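You operate a simulated robot arm through the tools that you are given. There is no shell and no other tool. Be economical: measure what you need, move in short steps, check, and stop when the job is done.

You run a simulated robot arm. Do the job below in one go: nothing can be reset, and whatever is moved stays where it is left.

TASK
Try the flat orange cap on the test port at about 500 mbar.
Fine: seat it, turn the hold bar over it and pump; open the vent before you free the bar; lay the cap on the caps mat; leave the vent open and the other flat caps.

Only the result counts: the job must be done as asked and must still hold three seconds after the hand-in. Knocking over, shifting, dropping, spilling or breaking anything else fails it. A push-on lid holds only when it is set on centred and level and pressed home; a screw cap is set on level and turned clockwise until tight.

THE ROBOT
A 6-joint arm with a two-finger parallel gripper, fixed in place. Base frame: the origin is at the foot of the arm, x ahead of it, y to its left, z up; the work surface is at about z = 0.011. Readings come in m, degrees, newtons and seconds.
With the tool pointing down near the work surface it reaches from about 0.14 to 0.58 m from the base axis. Its first joint turns from -66.0 to 66.0 degrees. Payload 2.1 kg.
The TCP is the grasp point between the finger pads, 0.03 m short of the fingertips. In the tool frame z runs along the fingers and y along their closing line. Largest opening 0.094 m; finger width 0.028, thickness 0.01; the body of the gripper, 0.05 by 0.096 m, starts 0.055 m behind the TCP.
Orientation is that of the tool frame in the base frame, as a unit quaternion [x, y, z, w]. With the fingers straight down and closing along the base's y, the tool's x points along the base's -x, its y along +y and its z along -z.

THE INTERFACE
- The arm moves only by the tool play_rows. Its argument "steps" is a list of rows, each a list of 7 numbers: the shift along the base's x, y, z in m, then the turn, a rotation vector about the base's x, y, z in degrees, then the gripper command, from -1 (fully open) to 1 (shut), values between in proportion. In form: [[tx, ty, tz, ax, ay, az, grip], ...]. A call has 1 to 12 rows; each row is the pose to reach, as a shift and turn from the pose commanded when the call began. Rows are played at 5 a second. More than 0.05 m and 8.6 degrees between two rows, or a gripper value outside its range, and nothing of the call is played. A pose out of reach is approached as far as the arm can. The call stops where the force on the tool passes 40 N (or 10 N more than at its start, if that is more) or the arm is blocked; 0.2 s more then pass. Each finger travels about 0.072 m/s and halts on what it meets, pressing with about 43 N; the grip force reading is that of the motor and also rises with nothing between the fingers. The clock runs only during rows and for 0.2 s after the last one: add rows that repeat a pose to give the fingers time. It gives the time, the measured TCP pose, the force on the tool (base axes), the opening and the grip force at its end, in the units of the frame above (readings bear some noise).
- Cameras (640 x 400 px; columns grow to the right, rows downward): "scene" is fixed at [0.0649, -0.3732, 0.5026]; the picture's right is [0.72, -0.69, 0.00], its down [-0.27, -0.29, -0.92] and it looks along [0.63, 0.67, -0.39] (base axes); focal length 234 px, centre (320, 200). "wrist" rides on the gripper at [0.076, 0.014, -0.102] in the tool frame; the picture's right is [-0.18, 0.98, 0.00], its down [-0.75, -0.14, -0.64] and it looks along [-0.63, -0.12, 0.77] (tool axes); focal length 243 px, centre (320, 200). There is no depth. A picture from a camera that has moved, and an enlarged one, comes with that camera's place and axes in the base frame and with its lens.
- camera(camera): a new picture of that camera. It takes no simulated time.
- inspect(camera, box): a new picture of the part [left, top, right, bottom] of that camera's present view, enlarged. It takes no simulated time.
- finish_job(): hands the job in; it is judged then, once.

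Work in short steps. Places have to be worked out from the pictures, the camera data and where the tool is seen: move nearer, look again, correct. Check each grasp and each placing, and mend what went wrong. You have 120 turns and 76 pictures in all, those below and enlarged ones among them. Open the gripper and draw the arm clear of the work before you hand the job in, unless the task says otherwise; then end with one line.

The tools are called after ">>>" by a JSON object that holds its "op" and its "data". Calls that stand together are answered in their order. play_rows: Moves the arm, as the interface text tells. Its arguments: {"type":"object","properties":{"steps":{"type":"array","items":{"type":"array","items":{"type":"number"}}}},"required":["steps"]} The other tools are called the same way: camera (camera) takes a picture; inspect (camera, box) takes an enlarged picture of a part of a camera's view; finish_job () hands the job in.

At the start:

```text
t: 0.0
tool_pos: [0.3571, -0.1079, 0.4044]
orientation: [0.0, 1.0, 0.0, 0.0]
wrist_force: [0.5, -0.4, 0.8]
grip_width: 0.0939
grip_force: 0.0
```

scene: 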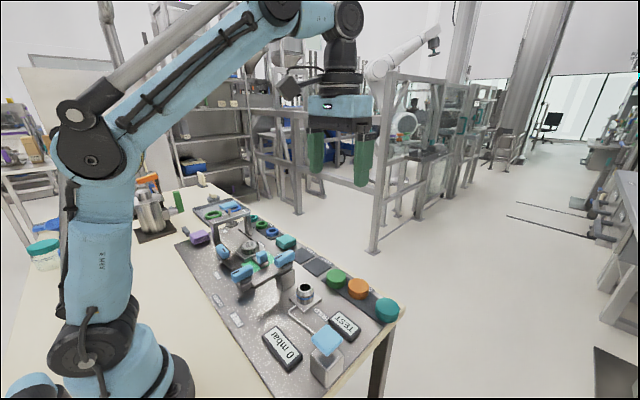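
wrist: 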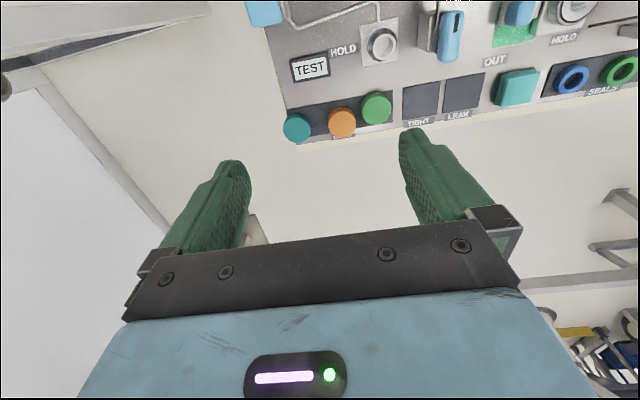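

I start by enlarging the work area in both views to identify the port, bar, vent, pump and caps.

>>> {"op": "inspect", "data": {"camera": "scene", "box": [170, 190, 410, 390]}}

>>> {"op": "inspect", "data": {"camera": "wrist", "box": [240, 0, 640, 150]}}

```text
2.00 times, centred on (290, 290) of scene
camera zoom: at [0.0649, -0.3732, 0.5026], right [0.72, -0.69, 0.0], down [-0.27, -0.29, -0.92], along [0.63, 0.67, -0.39], focal length 468 px, centre (380, 20)
```

zoom: 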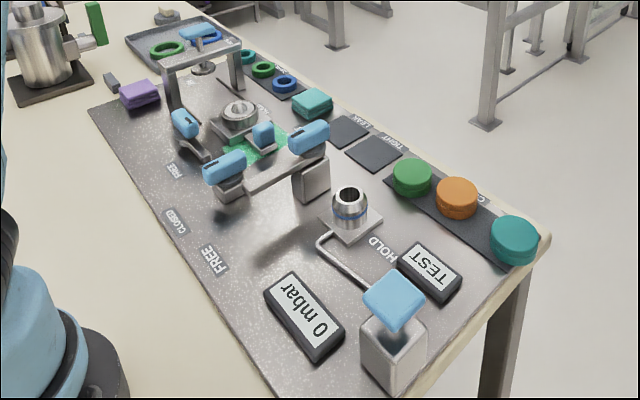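

```text
1.60 times, centred on (440, 75) of wrist
camera zoom: at [0.2806, -0.0931, 0.5056], right [0.18, 0.98, 0.0], down [0.75, -0.14, 0.64], along [0.63, -0.12, -0.77], focal length 388 px, centre (128, 400)
```

zoom: 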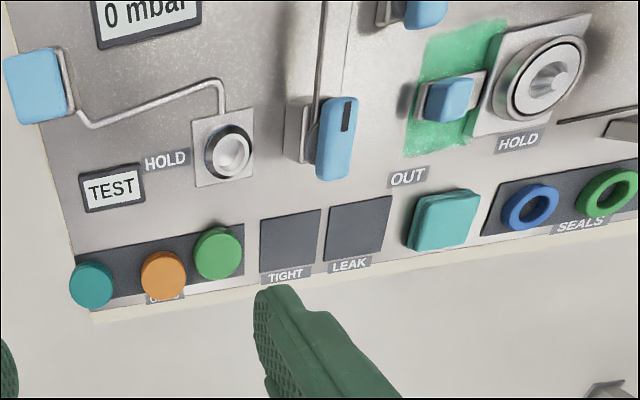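

I'll draw the tool back so the wrist camera looks down on the whole panel.

>>> {"op": "play_rows", "data": {"steps": [[-0.04, 0.02, 0.01, 0, 0, 0, -1], [-0.08, 0.05, 0.02, 0, 0, 0, -1], [-0.12, 0.08, 0.03, 0, 0, 0, -1], [-0.13, 0.1, 0.03, 0, 0, 0, -1], [-0.13, 0.1, 0.03, 0, 0, 0, -1]]}}

>>> {"op": "camera", "data": {"camera": "wrist"}}

```text
refused: row 2 steps farther than a row can; nothing moved
```

```text
71 pictures are left
camera wrist: at [0.2806, -0.0931, 0.5056], right [0.18, 0.98, 0.0], down [0.75, -0.14, 0.64], along [0.63, -0.12, -0.77], focal length 243 px, centre (320, 200)
```

wrist: 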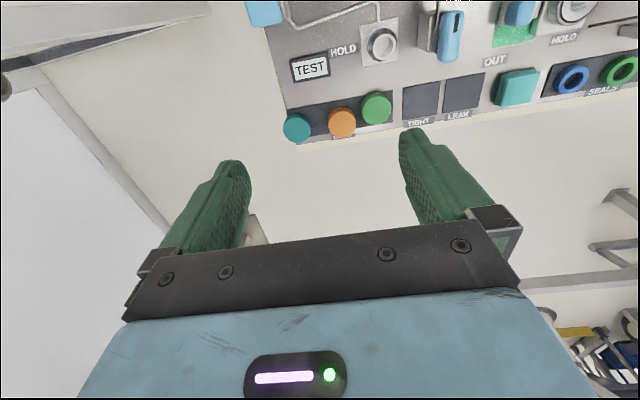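

The row spacing was too large (3D distance over 0.05). I'll use smaller steps.

>>> {"op": "play_rows", "data": {"steps": [[-0.035, 0.02, 0.005, 0, 0, 0, -1], [-0.07, 0.04, 0.01, 0, 0, 0, -1], [-0.105, 0.06, 0.015, 0, 0, 0, -1], [-0.13, 0.08, 0.02, 0, 0, 0, -1], [-0.13, 0.08, 0.02, 0, 0, 0, -1]]}}

>>> {"op": "camera", "data": {"camera": "wrist"}}

```text
t: 1.2
tool_pos: [0.2259, -0.0279, 0.4242]
orientation: [0.001, 1.0, 0.0, 0.001]
wrist_force: [0.4, 0.4, -0.6]
grip_width: 0.0941
grip_force: 0.0
```

```text
70 pictures are left
camera wrist: at [0.1497, -0.0125, 0.5254], right [0.18, 0.98, 0.0], down [0.75, -0.14, 0.64], along [0.63, -0.12, -0.77], focal length 243 px, centre (320, 200)
```

wrist: 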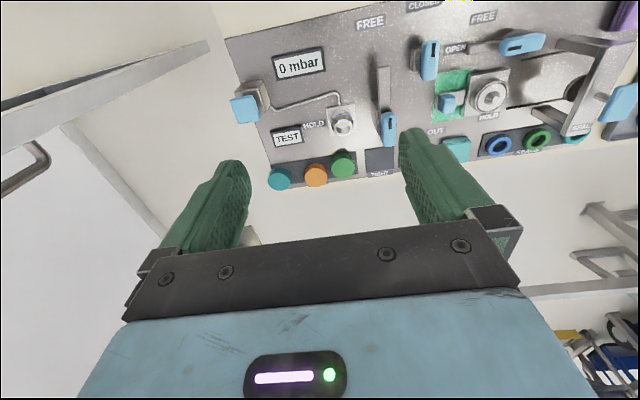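

>>> {"op": "inspect", "data": {"camera": "wrist", "box": [220, 0, 430, 195]}}

>>> {"op": "inspect", "data": {"camera": "wrist", "box": [400, 0, 640, 160]}}

>>> {"op": "inspect", "data": {"camera": "scene", "box": [200, 210, 320, 300]}}

```text
2.05 times, centred on (325, 98) of wrist
camera zoom: at [0.1497, -0.0125, 0.5254], right [0.18, 0.98, 0.0], down [0.75, -0.14, 0.64], along [0.63, -0.12, -0.77], focal length 498 px, centre (310, 410)
```

zoom: 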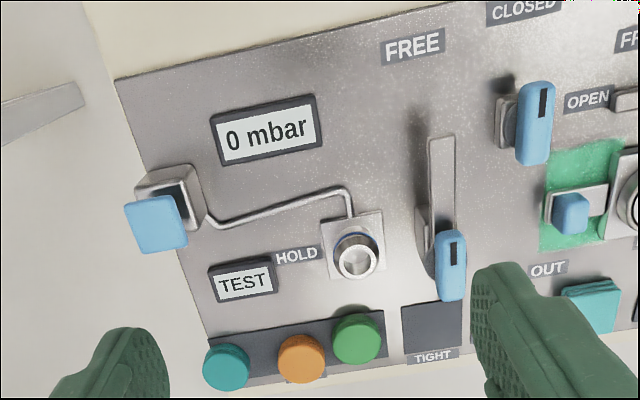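

```text
2.50 times, centred on (520, 80) of wrist
camera zoom: at [0.1497, -0.0125, 0.5254], right [0.18, 0.98, 0.0], down [0.75, -0.14, 0.64], along [0.63, -0.12, -0.77], focal length 606 px, centre (-180, 500)
```

zoom: 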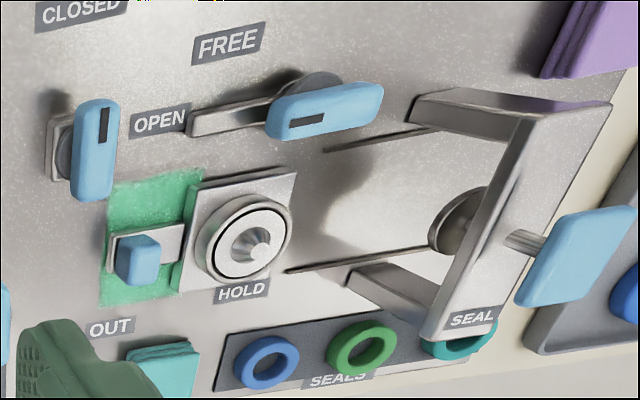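

```text
4.44 times, centred on (260, 255) of scene
camera zoom: at [0.0649, -0.3732, 0.5026], right [0.72, -0.69, 0.0], down [-0.27, -0.29, -0.92], along [0.63, 0.67, -0.39], focal length 1040 px, centre (587, -44)
```

zoom: 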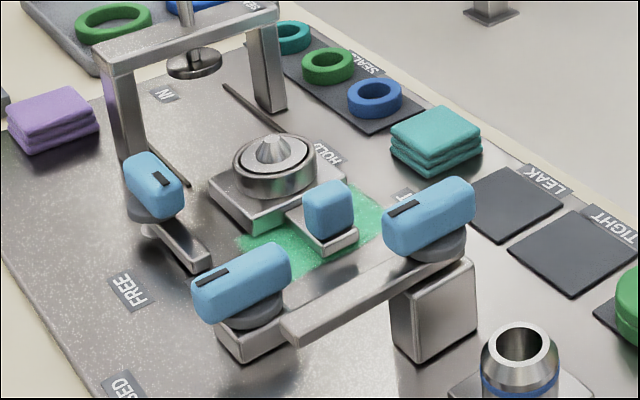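

The port station: bar points to FREE, vent knob mark toward CLOSED, caps at around x 0.47. I'll go lower for more accurate positions.

>>> {"op": "play_rows", "data": {"steps": [[0.015, 0.0, -0.04, 0, 0, 0, -1], [0.03, 0.0, -0.08, 0, 0, 0, -1], [0.04, 0.0, -0.12, 0, 0, 0, -1], [0.05, 0.0, -0.15, 0, 0, 0, -1], [0.05, 0, -0.15, 0, 0, 0, -1]]}}

>>> {"op": "camera", "data": {"camera": "wrist"}}

```text
t: 2.4
tool_pos: [0.2771, -0.0278, 0.2733]
orientation: [0.0, 1.0, 0.0, 0.0]
wrist_force: [-0.4, -1.5, -1.0]
grip_width: 0.094
grip_force: 0.0
```

```text
66 pictures are left
camera wrist: at [0.2005, -0.0122, 0.3757], right [0.18, 0.98, 0.0], down [0.75, -0.14, 0.64], along [0.63, -0.12, -0.77], focal length 243 px, centre (320, 200)
```

wrist: 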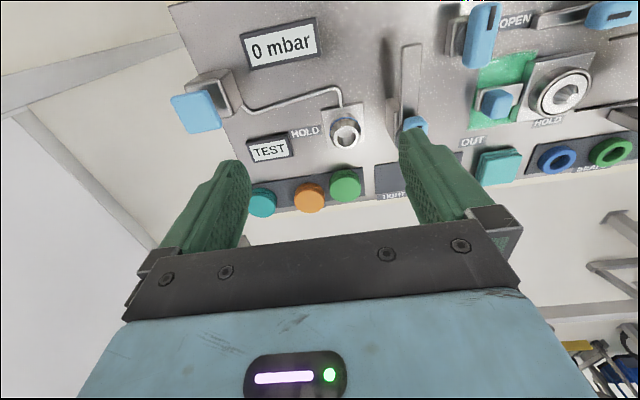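

>>> {"op": "inspect", "data": {"camera": "wrist", "box": [230, 90, 410, 220]}}

>>> {"op": "inspect", "data": {"camera": "scene", "box": [280, 255, 410, 345]}}

```text
3.08 times, centred on (320, 155) of wrist
camera zoom: at [0.2005, -0.0122, 0.3757], right [0.18, 0.98, 0.0], down [0.75, -0.14, 0.64], along [0.63, -0.12, -0.77], focal length 746 px, centre (320, 338)
```

zoom: 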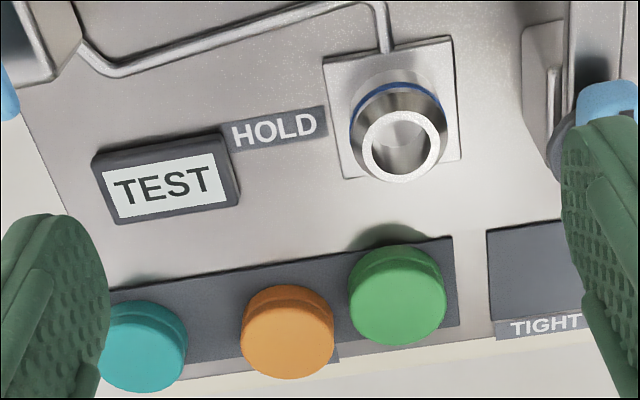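

```text
4.44 times, centred on (345, 300) of scene
camera zoom: at [0.0649, -0.3732, 0.5026], right [0.72, -0.69, 0.0], down [-0.27, -0.29, -0.92], along [0.63, 0.67, -0.39], focal length 1040 px, centre (209, -244)
```

zoom: 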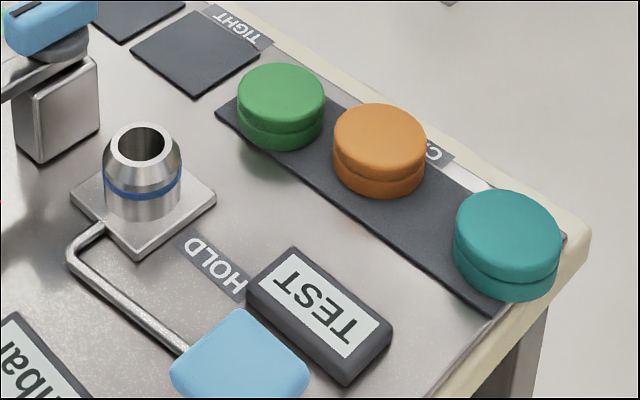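

Orange cap estimated at (0.477, −0.084), top z≈0.035; port at (0.359, −0.003), top z≈0.056. Neighbour caps are close along y, so I'll turn the tool 90° to close along x and go above the cap.

>>> {"op": "play_rows", "data": {"steps": [[0.016, -0.005, -0.005, 0, 0, 7.5, -1], [0.033, -0.009, -0.01, 0, 0, 15, -1], [0.05, -0.014, -0.015, 0, 0, 22.5, -1], [0.066, -0.019, -0.02, 0, 0, 30, -1], [0.083, -0.023, -0.025, 0, 0, 37.5, -1], [0.1, -0.028, -0.03, 0, 0, 45, -1], [0.116, -0.033, -0.035, 0, 0, 52.5, -1], [0.133, -0.037, -0.04, 0, 0, 60, -1], [0.15, -0.042, -0.045, 0, 0, 67.5, -1], [0.166, -0.047, -0.05, 0, 0, 75, -1], [0.183, -0.051, -0.055, 0, 0, 82.5, -1], [0.2, -0.056, -0.06, 0, 0, 90, -1]]}}

>>> {"op": "camera", "data": {"camera": "wrist"}}

>>> {"op": "camera", "data": {"camera": "scene"}}

```text
t: 5.0
tool_pos: [0.4772, -0.0845, 0.2135]
orientation: [0.708, -0.706, 0.001, -0.001]
wrist_force: [0.1, 0.3, -0.2]
grip_width: 0.0937
grip_force: 0.2
```

```text
63 pictures are left
camera wrist: at [0.4633, -0.16, 0.3156], right [-0.98, 0.18, 0.0], down [0.14, 0.75, 0.64], along [0.12, 0.63, -0.77], focal length 243 px, centre (320, 200)
```

wrist: 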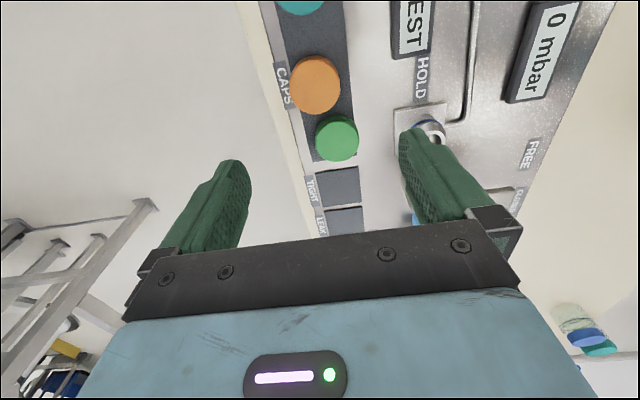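

```text
62 pictures are left
```

scene: 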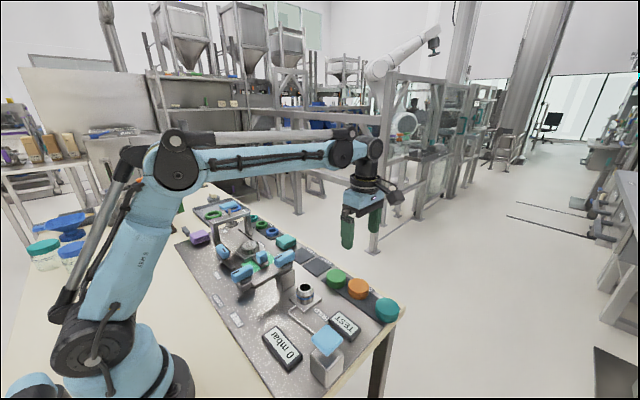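

>>> {"op": "play_rows", "data": {"steps": [[0.001, -0.002, -0.03, 0, 0, 0, -1], [0.002, -0.004, -0.06, 0, 0, 0, -1], [0.003, -0.004, -0.09, 0, 0, 0, -1], [0.003, -0.004, -0.09, 0, 0, 0, -1]]}}

>>> {"op": "camera", "data": {"camera": "wrist"}}

>>> {"op": "inspect", "data": {"camera": "scene", "box": [290, 200, 430, 340]}}

```text
t: 6.0
tool_pos: [0.4801, -0.0894, 0.1245]
orientation: [0.707, -0.707, -0.001, 0.001]
wrist_force: [-0.3, 0.7, -0.4]
grip_width: 0.0939
grip_force: 0.0
```

```text
61 pictures are left
camera wrist: at [0.4657, -0.1638, 0.2256], right [-0.98, 0.18, 0.0], down [0.14, 0.75, 0.64], along [0.12, 0.63, -0.77], focal length 243 px, centre (320, 200)
```

wrist: 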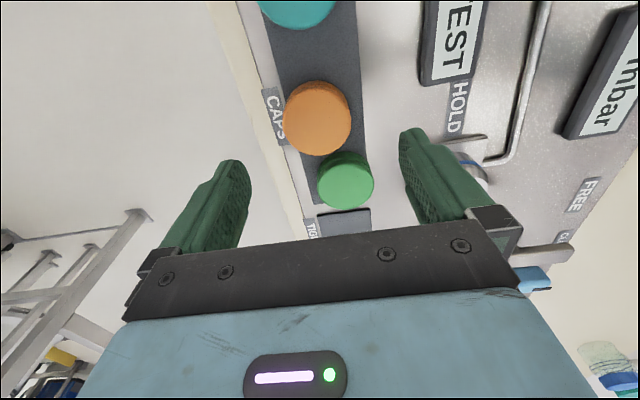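

```text
2.86 times, centred on (360, 270) of scene
camera zoom: at [0.0649, -0.3732, 0.5026], right [0.72, -0.69, 0.0], down [-0.27, -0.29, -0.92], along [0.63, 0.67, -0.39], focal length 669 px, centre (206, 0)
```

zoom: 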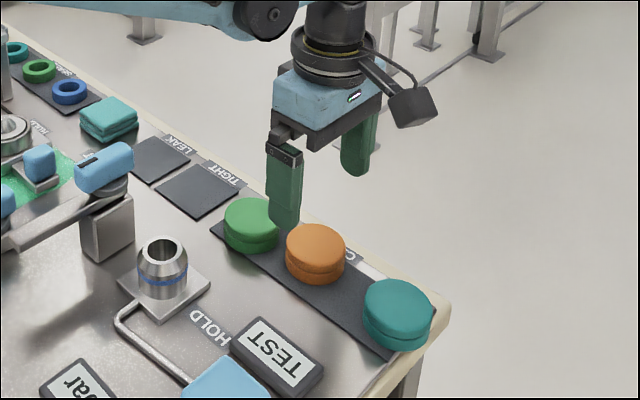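

>>> {"op": "inspect", "data": {"camera": "wrist", "box": [240, 0, 420, 215]}}

```text
1.86 times, centred on (330, 108) of wrist
camera zoom: at [0.4657, -0.1638, 0.2256], right [-0.98, 0.18, 0.0], down [0.14, 0.75, 0.64], along [0.12, 0.63, -0.77], focal length 451 px, centre (301, 372)
```

zoom: 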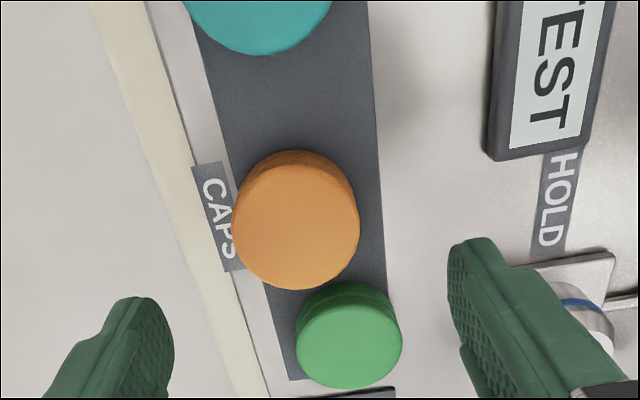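

Orange cap refined to about (0.482, −0.088), top z≈0.034. Partially narrow the fingers and descend around it.

>>> {"op": "play_rows", "data": {"steps": [[0.001, 0.002, 0, 0, 0, 0, -0.6], [0.001, 0.002, -0.03, 0, 0, 0, -0.6], [0.001, 0.002, -0.055, 0, 0, 0, -0.6], [0.001, 0.002, -0.065, 0, 0, 0, -0.6], [0.001, 0.002, -0.065, 0, 0, 0, -0.6]]}}

>>> {"op": "camera", "data": {"camera": "wrist"}}

>>> {"op": "inspect", "data": {"camera": "scene", "box": [290, 220, 420, 340]}}

```text
t: 7.2
tool_pos: [0.4807, -0.0866, 0.0581]
orientation: [-0.707, 0.707, 0.0, 0.0]
wrist_force: [0.4, -0.1, -0.2]
grip_width: 0.0754
grip_force: 0.1
```

```text
58 pictures are left
camera wrist: at [0.4663, -0.1617, 0.1607], right [-0.98, 0.18, 0.0], down [0.14, 0.75, 0.64], along [0.12, 0.63, -0.77], focal length 243 px, centre (320, 200)
```

wrist: 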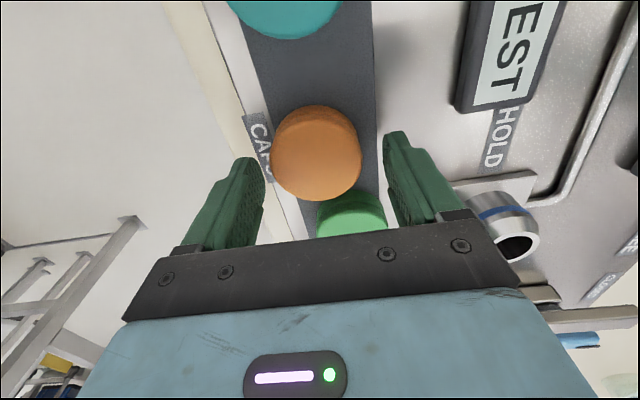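

```text
3.33 times, centred on (355, 280) of scene
camera zoom: at [0.0649, -0.3732, 0.5026], right [0.72, -0.69, 0.0], down [-0.27, -0.29, -0.92], along [0.63, 0.67, -0.39], focal length 780 px, centre (203, -67)
```

zoom: 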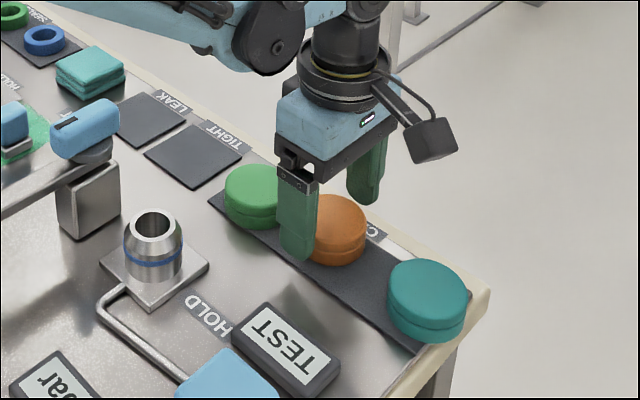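

Cap looks ~2–3 mm further −y. Adjust, go down 10 mm and close.

>>> {"op": "play_rows", "data": {"steps": [[0.001, -0.003, -0.005, 0, 0, 0, -0.6], [0.001, -0.003, -0.011, 0, 0, 0, -0.6], [0.001, -0.003, -0.011, 0, 0, 0, 0.0], [0.001, -0.003, -0.011, 0, 0, 0, 0.3], [0.001, -0.003, -0.011, 0, 0, 0, 0.3], [0.001, -0.003, -0.011, 0, 0, 0, 0.3]]}}

>>> {"op": "camera", "data": {"camera": "wrist"}}

```text
t: 8.6
tool_pos: [0.4812, -0.0896, 0.0479]
orientation: [0.707, -0.707, 0.0, 0.0]
wrist_force: [0.5, 0.5, 0.3]
grip_width: 0.0608
grip_force: 43.0
```

```text
56 pictures are left
camera wrist: at [0.4673, -0.1645, 0.1498], right [-0.98, 0.18, 0.0], down [0.14, 0.75, 0.64], along [0.12, 0.63, -0.77], focal length 243 px, centre (320, 200)
```

wrist: 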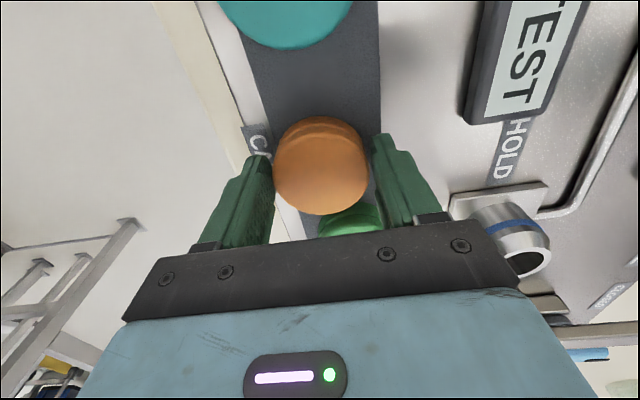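

Gripped at 61 mm opening. I lift straight and check how the cap sits in the fingers.

>>> {"op": "play_rows", "data": {"steps": [[0, 0, 0.03, 0, 0, 0, 0.3], [0, 0, 0.07, 0, 0, 0, 0.3], [0, 0, 0.1, 0, 0, 0, 0.3], [0, 0, 0.1, 0, 0, 0, 0.3]]}}

>>> {"op": "inspect", "data": {"camera": "wrist", "box": [230, 90, 430, 240]}}

>>> {"op": "inspect", "data": {"camera": "scene", "box": [290, 180, 430, 320]}}

```text
t: 9.6
tool_pos: [0.4814, -0.09, 0.1479]
orientation: [0.707, -0.707, 0.0, 0.0]
wrist_force: [-0.2, 0.3, -0.9]
grip_width: 0.0607
grip_force: 42.5
```

```text
2.67 times, centred on (330, 165) of wrist
camera zoom: at [0.4675, -0.1653, 0.2504], right [-0.98, 0.18, 0.0], down [0.14, 0.75, 0.64], along [0.12, 0.63, -0.77], focal length 647 px, centre (293, 293)
```

zoom: 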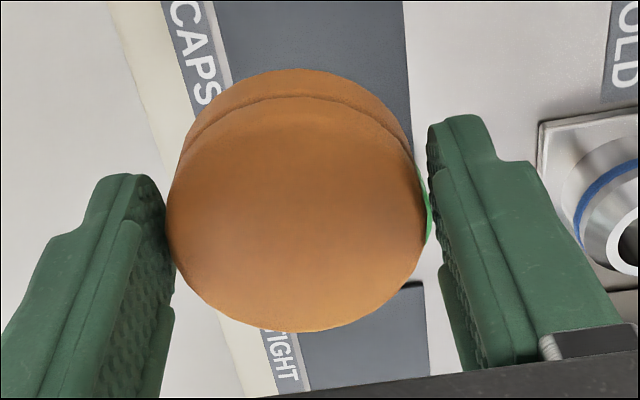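

```text
2.86 times, centred on (360, 250) of scene
camera zoom: at [0.0649, -0.3732, 0.5026], right [0.72, -0.69, 0.0], down [-0.27, -0.29, -0.92], along [0.63, 0.67, -0.39], focal length 669 px, centre (206, 57)
```

zoom: 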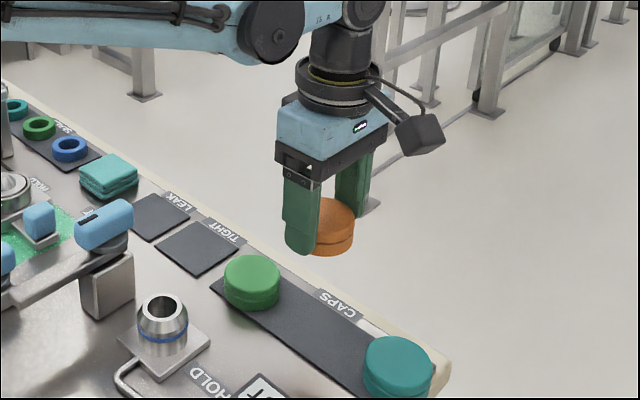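

Cap is held level. I need its offset in the fingers precisely, so I bring it near the scene camera for a sharp view.

>>> {"op": "play_rows", "data": {"steps": [[-0.022, -0.007, 0.023, 0, 0, 0, 0.3], [-0.045, -0.015, 0.046, 0, 0, 0, 0.3], [-0.068, -0.022, 0.069, 0, 0, 0, 0.3], [-0.09, -0.03, 0.091, 0, 0, 0, 0.3], [-0.113, -0.037, 0.114, 0, 0, 0, 0.3], [-0.136, -0.045, 0.137, 0, 0, 0, 0.3], [-0.158, -0.053, 0.16, 0, 0, 0, 0.3], [-0.181, -0.06, 0.182, 0, 0, 0, 0.3], [-0.181, -0.06, 0.182, 0, 0, 0, 0.3]]}}

>>> {"op": "inspect", "data": {"camera": "scene", "box": [260, 160, 400, 300]}}

```text
t: 11.6
tool_pos: [0.3001, -0.1494, 0.3289]
orientation: [-0.707, 0.707, 0.0, 0.0]
wrist_force: [0.4, 0.5, -0.6]
grip_width: 0.0608
grip_force: 42.3
```

```text
2.86 times, centred on (330, 230) of scene
camera zoom: at [0.0649, -0.3732, 0.5026], right [0.72, -0.69, 0.0], down [-0.27, -0.29, -0.92], along [0.63, 0.67, -0.39], focal length 669 px, centre (291, 114)
```

zoom: 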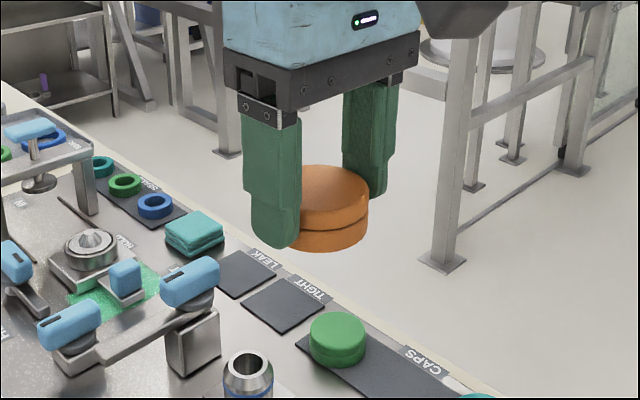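

Cap appears centred in the fingers within ~2 mm. Next I hover beyond the port (high) so the wrist camera looks down onto the port to refine its position.

>>> {"op": "play_rows", "data": {"steps": [[0.008, 0.025, -0.01, 0, 0, 0, 0.3], [0.015, 0.05, -0.025, 0, 0, 0, 0.3], [0.023, 0.075, -0.04, 0, 0, 0, 0.3], [0.03, 0.1, -0.06, 0, 0, 0, 0.3], [0.038, 0.125, -0.08, 0, 0, 0, 0.3], [0.045, 0.15, -0.1, 0, 0, 0, 0.3], [0.053, 0.175, -0.12, 0, 0, 0, 0.3], [0.06, 0.2, -0.139, 0, 0, 0, 0.3], [0.06, 0.2, -0.139, 0, 0, 0, 0.3]]}}

>>> {"op": "camera", "data": {"camera": "wrist"}}

>>> {"op": "inspect", "data": {"camera": "scene", "box": [210, 200, 350, 320]}}

```text
t: 13.6
tool_pos: [0.3604, 0.0508, 0.1889]
orientation: [-0.707, 0.708, 0.001, -0.001]
wrist_force: [-0.1, -0.2, -0.5]
grip_width: 0.0608
grip_force: 43.0
```

```text
52 pictures are left
camera wrist: at [0.3463, -0.024, 0.2914], right [-0.98, 0.18, 0.0], down [0.14, 0.75, 0.64], along [0.12, 0.63, -0.77], focal length 243 px, centre (320, 200)
```

wrist: 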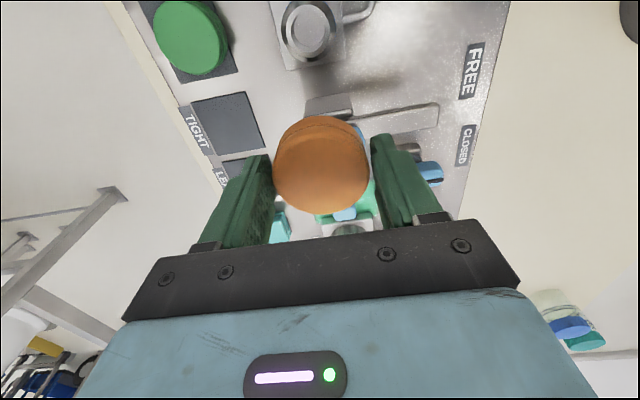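

```text
3.33 times, centred on (280, 260) of scene
camera zoom: at [0.0649, -0.3732, 0.5026], right [0.72, -0.69, 0.0], down [-0.27, -0.29, -0.92], along [0.63, 0.67, -0.39], focal length 780 px, centre (453, 0)
```

zoom: 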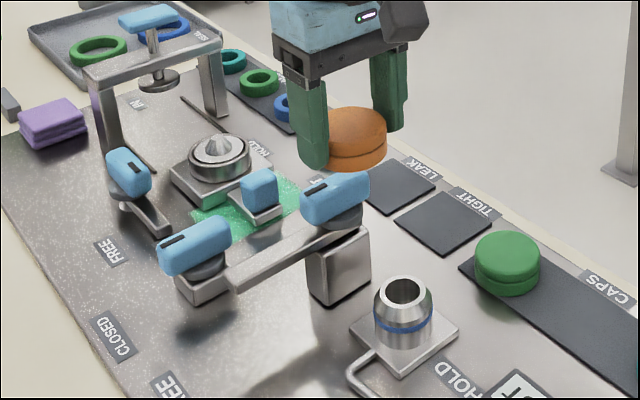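

>>> {"op": "inspect", "data": {"camera": "wrist", "box": [250, 0, 450, 130]}}

>>> {"op": "inspect", "data": {"camera": "scene", "box": [240, 240, 340, 320]}}

```text
3.08 times, centred on (350, 65) of wrist
camera zoom: at [0.3463, -0.024, 0.2914], right [-0.98, 0.18, 0.0], down [0.14, 0.75, 0.64], along [0.12, 0.63, -0.77], focal length 746 px, centre (228, 615)
```

zoom: 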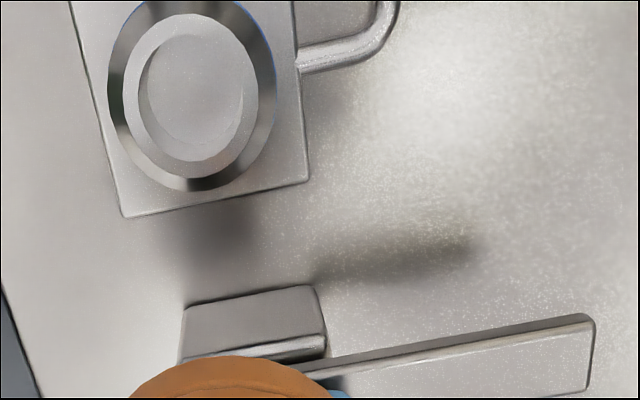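

```text
5.00 times, centred on (290, 280) of scene
camera zoom: at [0.0649, -0.3732, 0.5026], right [0.72, -0.69, 0.0], down [-0.27, -0.29, -0.92], along [0.63, 0.67, -0.39], focal length 1170 px, centre (470, -200)
```

zoom: 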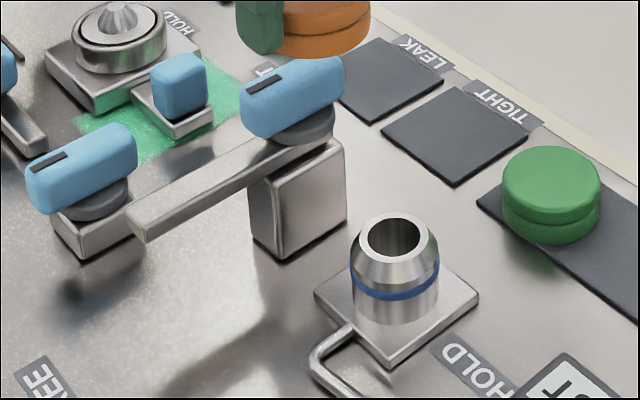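

Port centre refined to about (0.360, −0.0045), top z≈0.054. Move the cap over it with its bottom ~15 mm above the port.

>>> {"op": "play_rows", "data": {"steps": [[0, -0.03, 0, 0, 0, 0, 0.3], [0, -0.054, -0.02, 0, 0, 0, 0.3], [0, -0.054, -0.06, 0, 0, 0, 0.3], [0, -0.054, -0.084, 0, 0, 0, 0.3], [0, -0.054, -0.084, 0, 0, 0, 0.3]]}}

>>> {"op": "camera", "data": {"camera": "wrist"}}

>>> {"op": "inspect", "data": {"camera": "scene", "box": [250, 230, 350, 310]}}

```text
t: 14.8
tool_pos: [0.361, -0.0039, 0.1055]
orientation: [0.707, -0.707, 0.0, 0.0]
wrist_force: [1.0, 0.1, -1.3]
grip_width: 0.061
grip_force: 42.6
```

```text
48 pictures are left
camera wrist: at [0.3467, -0.0792, 0.2079], right [-0.98, 0.18, 0.0], down [0.14, 0.75, 0.64], along [0.12, 0.63, -0.77], focal length 243 px, centre (320, 200)
```

wrist: 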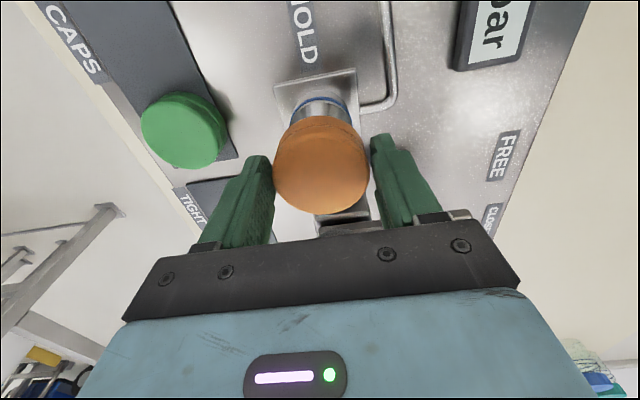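

```text
5.00 times, centred on (300, 270) of scene
camera zoom: at [0.0649, -0.3732, 0.5026], right [0.72, -0.69, 0.0], down [-0.27, -0.29, -0.92], along [0.63, 0.67, -0.39], focal length 1170 px, centre (420, -150)
```

zoom: 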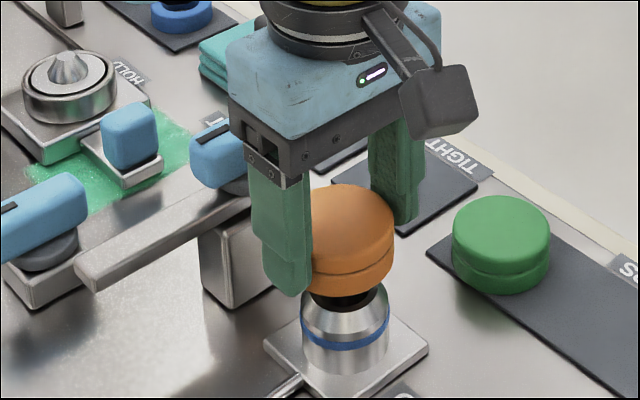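

>>> {"op": "inspect", "data": {"camera": "scene", "box": [295, 255, 345, 305]}}

>>> {"op": "inspect", "data": {"camera": "wrist", "box": [260, 60, 390, 220]}}

```text
8.00 times, centred on (320, 280) of scene
camera zoom: at [0.0649, -0.3732, 0.5026], right [0.72, -0.69, 0.0], down [-0.27, -0.29, -0.92], along [0.63, 0.67, -0.39], focal length 1872 px, centre (320, -440)
```

zoom: 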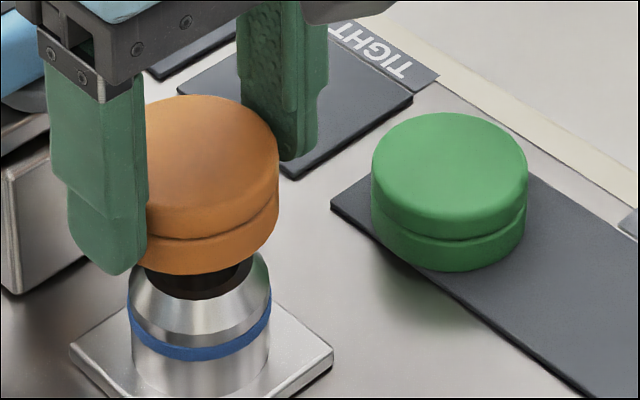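

```text
2.50 times, centred on (325, 140) of wrist
camera zoom: at [0.3467, -0.0792, 0.2079], right [-0.98, 0.18, 0.0], down [0.14, 0.75, 0.64], along [0.12, 0.63, -0.77], focal length 606 px, centre (308, 350)
```

zoom: 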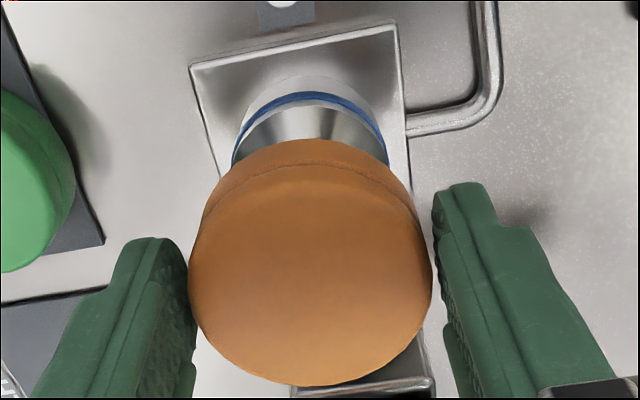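

Comparing the silhouettes, x is aligned and the cap is ~2 mm too far +y. Correct and lower gently until contact.

>>> {"op": "play_rows", "data": {"steps": [[-0.0005, -0.002, 0, 0, 0, 0, 0.3], [-0.0005, -0.002, -0.006, 0, 0, 0, 0.3], [-0.0005, -0.002, -0.012, 0, 0, 0, 0.3], [-0.0005, -0.002, -0.016, 0, 0, 0, 0.3], [-0.0005, -0.002, -0.02, 0, 0, 0, 0.3], [-0.0005, -0.002, -0.02, 0, 0, 0, 0.3]]}}

>>> {"op": "inspect", "data": {"camera": "scene", "box": [280, 255, 340, 305]}}

```text
t: 16.2
tool_pos: [0.3598, -0.0059, 0.0866]
orientation: [0.707, -0.707, 0.0, 0.0]
wrist_force: [0.0, 0.0, -1.0]
grip_width: 0.0607
grip_force: 42.6
```

```text
8.00 times, centred on (310, 280) of scene
camera zoom: at [0.0649, -0.3732, 0.5026], right [0.72, -0.69, 0.0], down [-0.27, -0.29, -0.92], along [0.63, 0.67, -0.39], focal length 1872 px, centre (400, -440)
```

zoom: 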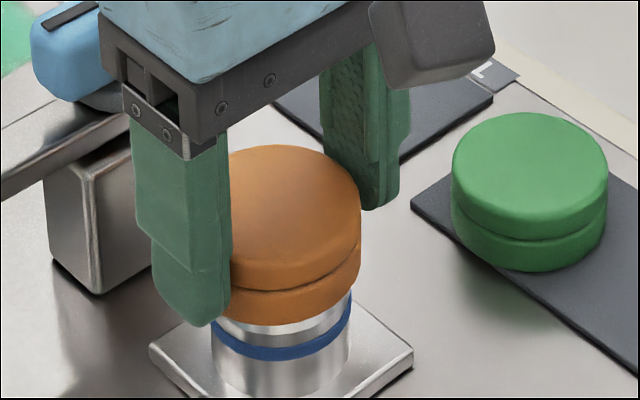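

>>> {"op": "inspect", "data": {"camera": "wrist", "box": [260, 60, 390, 220]}}

```text
2.50 times, centred on (325, 140) of wrist
camera zoom: at [0.3462, -0.0806, 0.1886], right [-0.98, 0.18, 0.0], down [0.14, 0.75, 0.64], along [0.12, 0.63, -0.77], focal length 606 px, centre (308, 350)
```

zoom: 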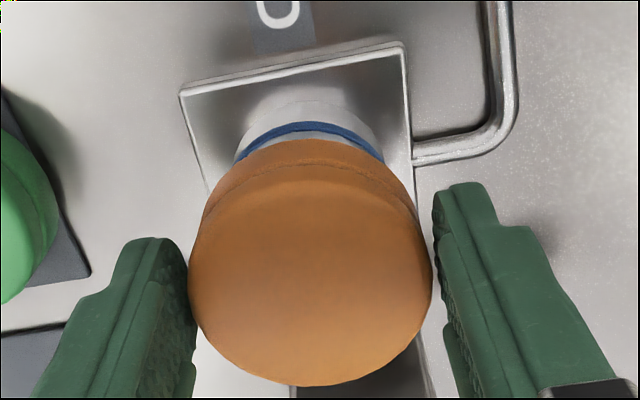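

Both views agree the cap is still ~3.5 mm too far +y. Raise a little, shift −y, and look again.

>>> {"op": "play_rows", "data": {"steps": [[0, 0, 0.006, 0, 0, 0, 0.3], [0, -0.0035, 0.006, 0, 0, 0, 0.3], [0, -0.0035, 0.002, 0, 0, 0, 0.3], [0, -0.0035, 0.002, 0, 0, 0, 0.3]]}}

>>> {"op": "inspect", "data": {"camera": "scene", "box": [285, 260, 335, 310]}}

```text
t: 17.2
tool_pos: [0.3603, -0.0102, 0.0888]
orientation: [0.707, -0.707, 0.001, 0.0]
wrist_force: [0.4, 0.2, -0.5]
grip_width: 0.0607
grip_force: 43.6
```

```text
8.00 times, centred on (310, 285) of scene
camera zoom: at [0.0649, -0.3732, 0.5026], right [0.72, -0.69, 0.0], down [-0.27, -0.29, -0.92], along [0.63, 0.67, -0.39], focal length 1872 px, centre (400, -480)
```

zoom: 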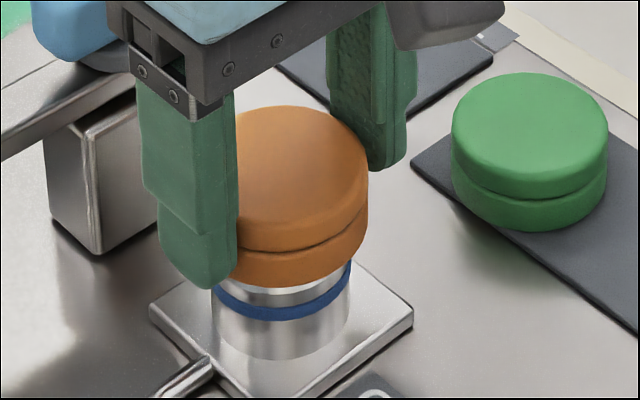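

Overhang now looks symmetric. Press down gently.

>>> {"op": "play_rows", "data": {"steps": [[0, 0.0005, -0.004, 0, 0, 0, 0.3], [0, 0.0005, -0.007, 0, 0, 0, 0.3], [0, 0.0005, -0.01, 0, 0, 0, 0.3], [0, 0.0005, -0.013, 0, 0, 0, 0.3], [0, 0.0005, -0.013, 0, 0, 0, 0.3]]}}

>>> {"op": "inspect", "data": {"camera": "scene", "box": [285, 260, 335, 310]}}

```text
t: 18.4
tool_pos: [0.3605, -0.0074, 0.0756]
orientation: [-0.707, 0.707, 0.0, 0.0]
wrist_force: [0.3, 0.7, 1.4]
grip_width: 0.0608
grip_force: 42.6
```

```text
8.00 times, centred on (310, 285) of scene
camera zoom: at [0.0649, -0.3732, 0.5026], right [0.72, -0.69, 0.0], down [-0.27, -0.29, -0.92], along [0.63, 0.67, -0.39], focal length 1872 px, centre (400, -480)
```

zoom: 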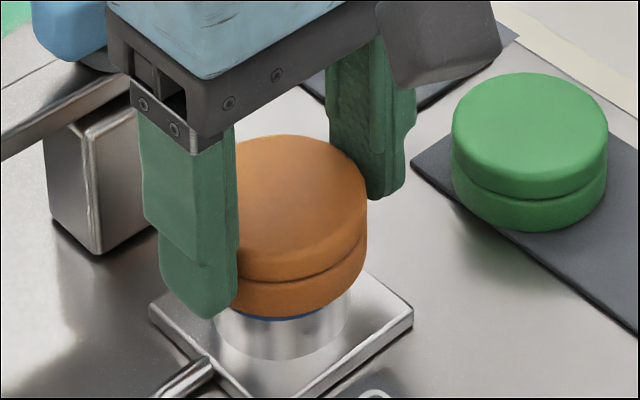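

Cap is sliding over the port with little force. Continue pressing home.

>>> {"op": "play_rows", "data": {"steps": [[0, 0.001, -0.003, 0, 0, 0, 0.3], [0, 0.001, -0.006, 0, 0, 0, 0.3], [0, 0.001, -0.009, 0, 0, 0, 0.3], [0, 0.001, -0.009, 0, 0, 0, 0.3]]}}

>>> {"op": "inspect", "data": {"camera": "scene", "box": [285, 260, 335, 310]}}

```text
t: 19.4
tool_pos: [0.3595, -0.0078, 0.0659]
orientation: [-0.707, 0.708, -0.002, 0.0]
wrist_force: [-0.3, -2.8, 39.8]
grip_width: 0.0609
grip_force: 43.0
```

```text
8.00 times, centred on (310, 285) of scene
camera zoom: at [0.0647, -0.3732, 0.5026], right [0.72, -0.69, 0.0], down [-0.27, -0.29, -0.92], along [0.63, 0.67, -0.39], focal length 1872 px, centre (400, -480)
```

zoom: 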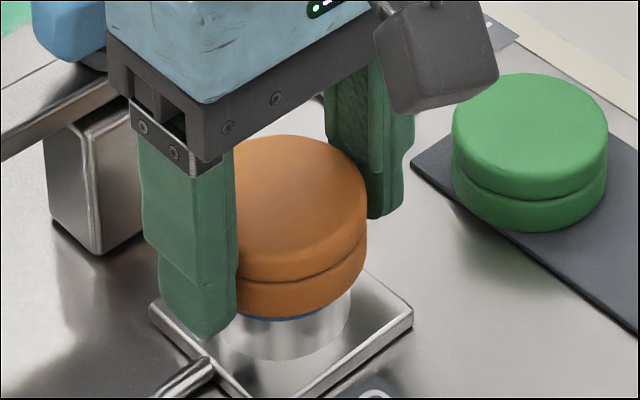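

Fingers slipped down along the cap at 40 N; the cap stayed. Release, rise, close the fingers and press from above on its centre.

>>> {"op": "play_rows", "data": {"steps": [[0, 0, 0.006, 0, 0, 0, 0.3], [0, 0, 0.006, 0, 0, 0, -0.4], [0, 0, 0.006, 0, 0, 0, -0.8], [0, 0, 0.006, 0, 0, 0, -0.8], [0, 0, 0.03, 0, 0, 0, -0.8], [0, 0.003, 0.065, 0, 0, 0, 0.5], [0, 0.003, 0.065, 0, 0, 0, 1], [0, 0.003, 0.065, 0, 0, 0, 1], [0, 0.003, 0.065, 0, 0, 0, 1]]}}

>>> {"op": "inspect", "data": {"camera": "scene", "box": [285, 260, 335, 310]}}

>>> {"op": "camera", "data": {"camera": "wrist"}}

```text
t: 21.4
tool_pos: [0.3606, -0.0042, 0.1305]
orientation: [-0.707, 0.707, 0.0, 0.0]
wrist_force: [-0.1, 0.9, 0.1]
grip_width: 0.0
grip_force: 33.5
```

```text
8.00 times, centred on (310, 285) of scene
camera zoom: at [0.0649, -0.3732, 0.5026], right [0.72, -0.69, 0.0], down [-0.27, -0.29, -0.92], along [0.63, 0.67, -0.39], focal length 1872 px, centre (400, -480)
```

zoom: 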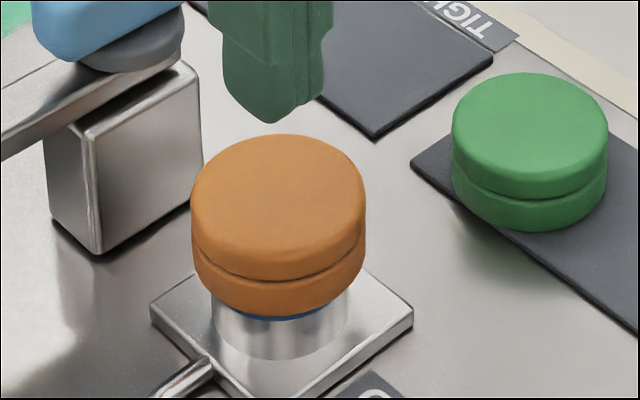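

```text
38 pictures are left
camera wrist: at [0.3455, -0.0799, 0.233], right [-0.98, 0.18, 0.0], down [0.14, 0.75, 0.64], along [0.12, 0.63, -0.77], focal length 243 px, centre (320, 200)
```

wrist: 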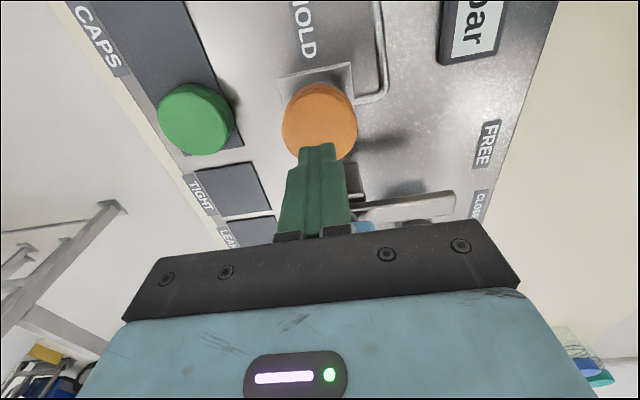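

Cap sits level and centred. Press on top with closed fingertips.

>>> {"op": "play_rows", "data": {"steps": [[0, -0.001, -0.02, 0, 0, 0, 1], [0, -0.001, -0.03, 0, 0, 0, 1], [0, -0.001, -0.035, 0, 0, 0, 1], [0, -0.001, -0.038, 0, 0, 0, 1], [0, -0.001, -0.041, 0, 0, 0, 1], [0, -0.001, -0.044, 0, 0, 0, 1], [0, -0.001, -0.047, 0, 0, 0, 1], [0, -0.001, -0.05, 0, 0, 0, 1]]}}

>>> {"op": "inspect", "data": {"camera": "scene", "box": [285, 260, 335, 310]}}

```text
t: 22.5
tool_pos: [0.36, -0.0046, 0.0954]
orientation: [0.707, -0.707, -0.002, 0.003]
wrist_force: [-1.5, 0.0, 15.8]
grip_width: 0.0
grip_force: 33.1
stopped in row 5: the force on the tool passed its limit (the readings are from after the stop); the commanded pose is now the measured one
```

```text
8.00 times, centred on (310, 285) of scene
camera zoom: at [0.0648, -0.3732, 0.5026], right [0.72, -0.69, 0.0], down [-0.27, -0.29, -0.92], along [0.63, 0.67, -0.39], focal length 1872 px, centre (400, -480)
```

zoom: 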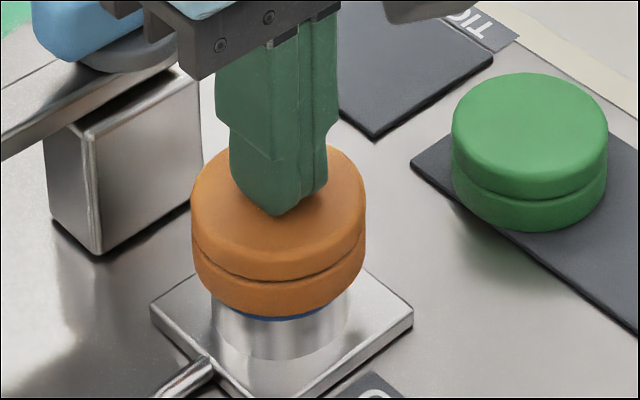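

Cap is solidly home (top z≈0.0655). Rise and rotate back to yaw 0 above the hold-bar handle for a look.

>>> {"op": "play_rows", "data": {"steps": [[0, 0.0, 0.04, 0, 0, 0, 1], [0, 0.0, 0.08, 0, 0, -7.5, 1], [0, 0.01, 0.1, 0, 0, -15, 0], [0, 0.02, 0.11, 0, 0, -22.5, -1], [-0.002, 0.03, 0.12, 0, 0, -30, -1], [-0.004, 0.04, 0.12, 0, 0, -38, -1], [-0.006, 0.05, 0.12, 0, 0, -46, -1], [-0.008, 0.06, 0.12, 0, 0, -54, -1], [-0.01, 0.07, 0.12, 0, 0, -62, -1], [-0.01, 0.075, 0.12, 0, 0, -70, -1], [-0.01, 0.075, 0.12, 0, 0, -78, -1], [-0.01, 0.075, 0.12, 0, 0, -86, -1]]}}

>>> {"op": "play_rows", "data": {"steps": [[0, 0, 0, 0, 0, -4, -1], [0, 0, 0, 0, 0, -4, -1]]}}

>>> {"op": "camera", "data": {"camera": "wrist"}}

>>> {"op": "inspect", "data": {"camera": "scene", "box": [230, 230, 330, 330]}}

```text
t: 25.1
tool_pos: [0.349, 0.0699, 0.2144]
orientation: [-0.034, 0.999, 0.0, 0.0]
wrist_force: [-0.5, -1.3, -0.2]
grip_width: 0.094
grip_force: 0.1
```

```text
t: 25.7
tool_pos: [0.3497, 0.0691, 0.2142]
orientation: [0.001, 1.0, 0.0, 0.0]
wrist_force: [0.0, 0.2, -0.3]
grip_width: 0.0939
grip_force: 0.1
```

```text
36 pictures are left
camera wrist: at [0.2738, 0.0847, 0.3163], right [0.19, 0.98, 0.0], down [0.75, -0.14, 0.64], along [0.63, -0.12, -0.77], focal length 243 px, centre (320, 200)
```

wrist: 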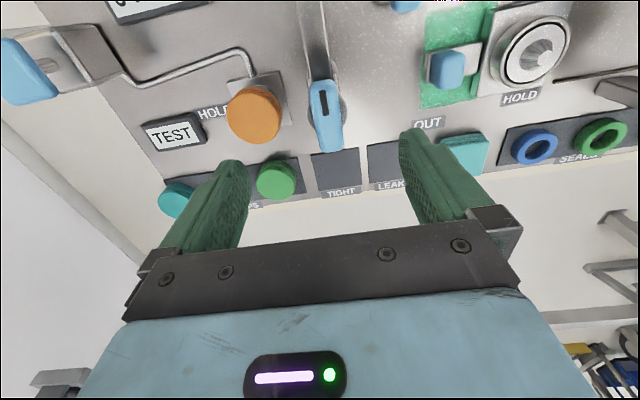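

```text
4.00 times, centred on (280, 280) of scene
camera zoom: at [0.0649, -0.3732, 0.5026], right [0.72, -0.69, 0.0], down [-0.27, -0.29, -0.92], along [0.63, 0.67, -0.39], focal length 936 px, centre (480, -120)
```

zoom: 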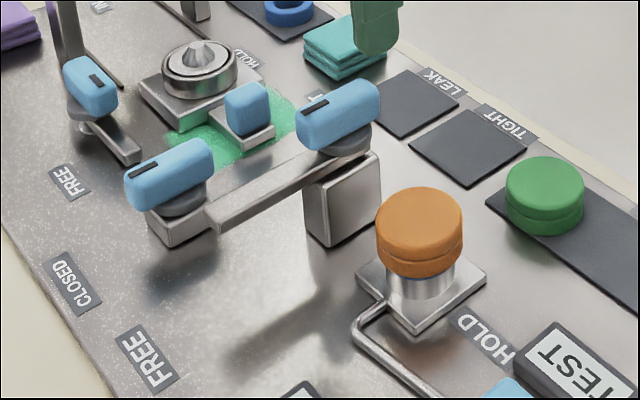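

Handle centre about (0.353, 0.074), top z≈0.112. Go lower above it and check.

>>> {"op": "play_rows", "data": {"steps": [[0.003, 0.005, -0.02, 0, 0, 0, -0.3], [0.003, 0.005, -0.05, 0, 0, 0, -0.3], [0.003, 0.005, -0.06, 0, 0, 0, -0.3], [0.003, 0.005, -0.06, 0, 0, 0, -0.3]]}}

>>> {"op": "camera", "data": {"camera": "wrist"}}

>>> {"op": "inspect", "data": {"camera": "scene", "box": [240, 220, 320, 290]}}

```text
t: 26.7
tool_pos: [0.3529, 0.0748, 0.1535]
orientation: [-0.001, 1.0, 0.001, 0.0]
wrist_force: [0.2, -0.8, 0.0]
grip_width: 0.0612
grip_force: 0.1
```

```text
34 pictures are left
camera wrist: at [0.2768, 0.0898, 0.2564], right [0.18, 0.98, 0.0], down [0.75, -0.14, 0.64], along [0.63, -0.12, -0.77], focal length 243 px, centre (320, 200)
```

wrist: 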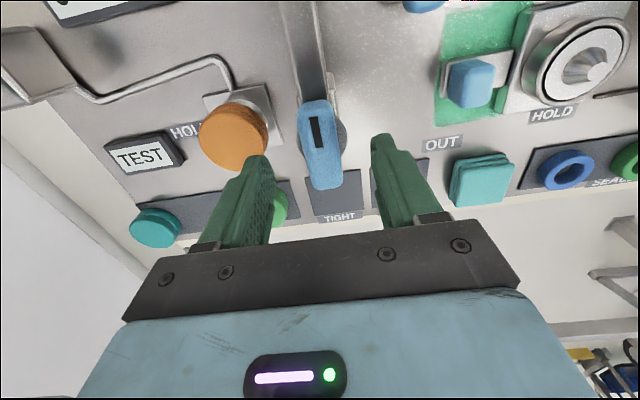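

```text
5.71 times, centred on (280, 255) of scene
camera zoom: at [0.0649, -0.3732, 0.5026], right [0.72, -0.69, 0.0], down [-0.27, -0.29, -0.92], along [0.63, 0.67, -0.39], focal length 1337 px, centre (549, -114)
```

zoom: 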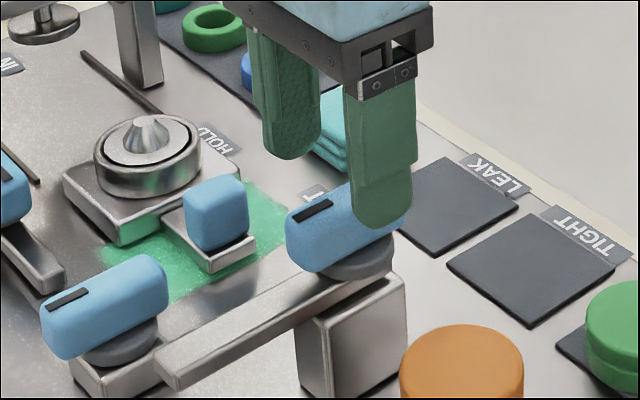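

Centre about (0.353, 0.0755). Descend to TCP z≈0.125 and grip the handle.

>>> {"op": "play_rows", "data": {"steps": [[0.0005, 0.001, -0.015, 0, 0, 0, -0.3], [0.0005, 0.001, -0.028, 0, 0, 0, -0.3], [0.0005, 0.001, -0.028, 0, 0, 0, 0.2], [0.0005, 0.001, -0.028, 0, 0, 0, 0.7], [0.0005, 0.001, -0.028, 0, 0, 0, 0.7], [0.0005, 0.001, -0.028, 0, 0, 0, 0.7]]}}

>>> {"op": "inspect", "data": {"camera": "scene", "box": [240, 220, 320, 290]}}

```text
t: 28.1
tool_pos: [0.3538, 0.0749, 0.1265]
orientation: [0.0, 1.0, 0.001, 0.001]
wrist_force: [0.5, -2.3, -10.1]
grip_width: 0.0238
grip_force: 45.1
```

```text
5.71 times, centred on (280, 255) of scene
camera zoom: at [0.0649, -0.3732, 0.5026], right [0.72, -0.69, 0.0], down [-0.27, -0.29, -0.92], along [0.63, 0.67, -0.39], focal length 1337 px, centre (549, -114)
```

zoom: 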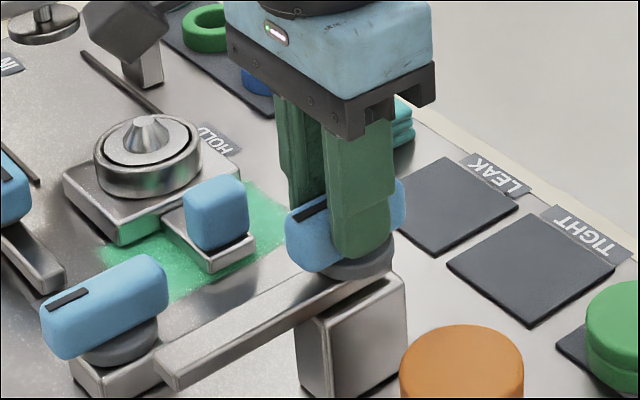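

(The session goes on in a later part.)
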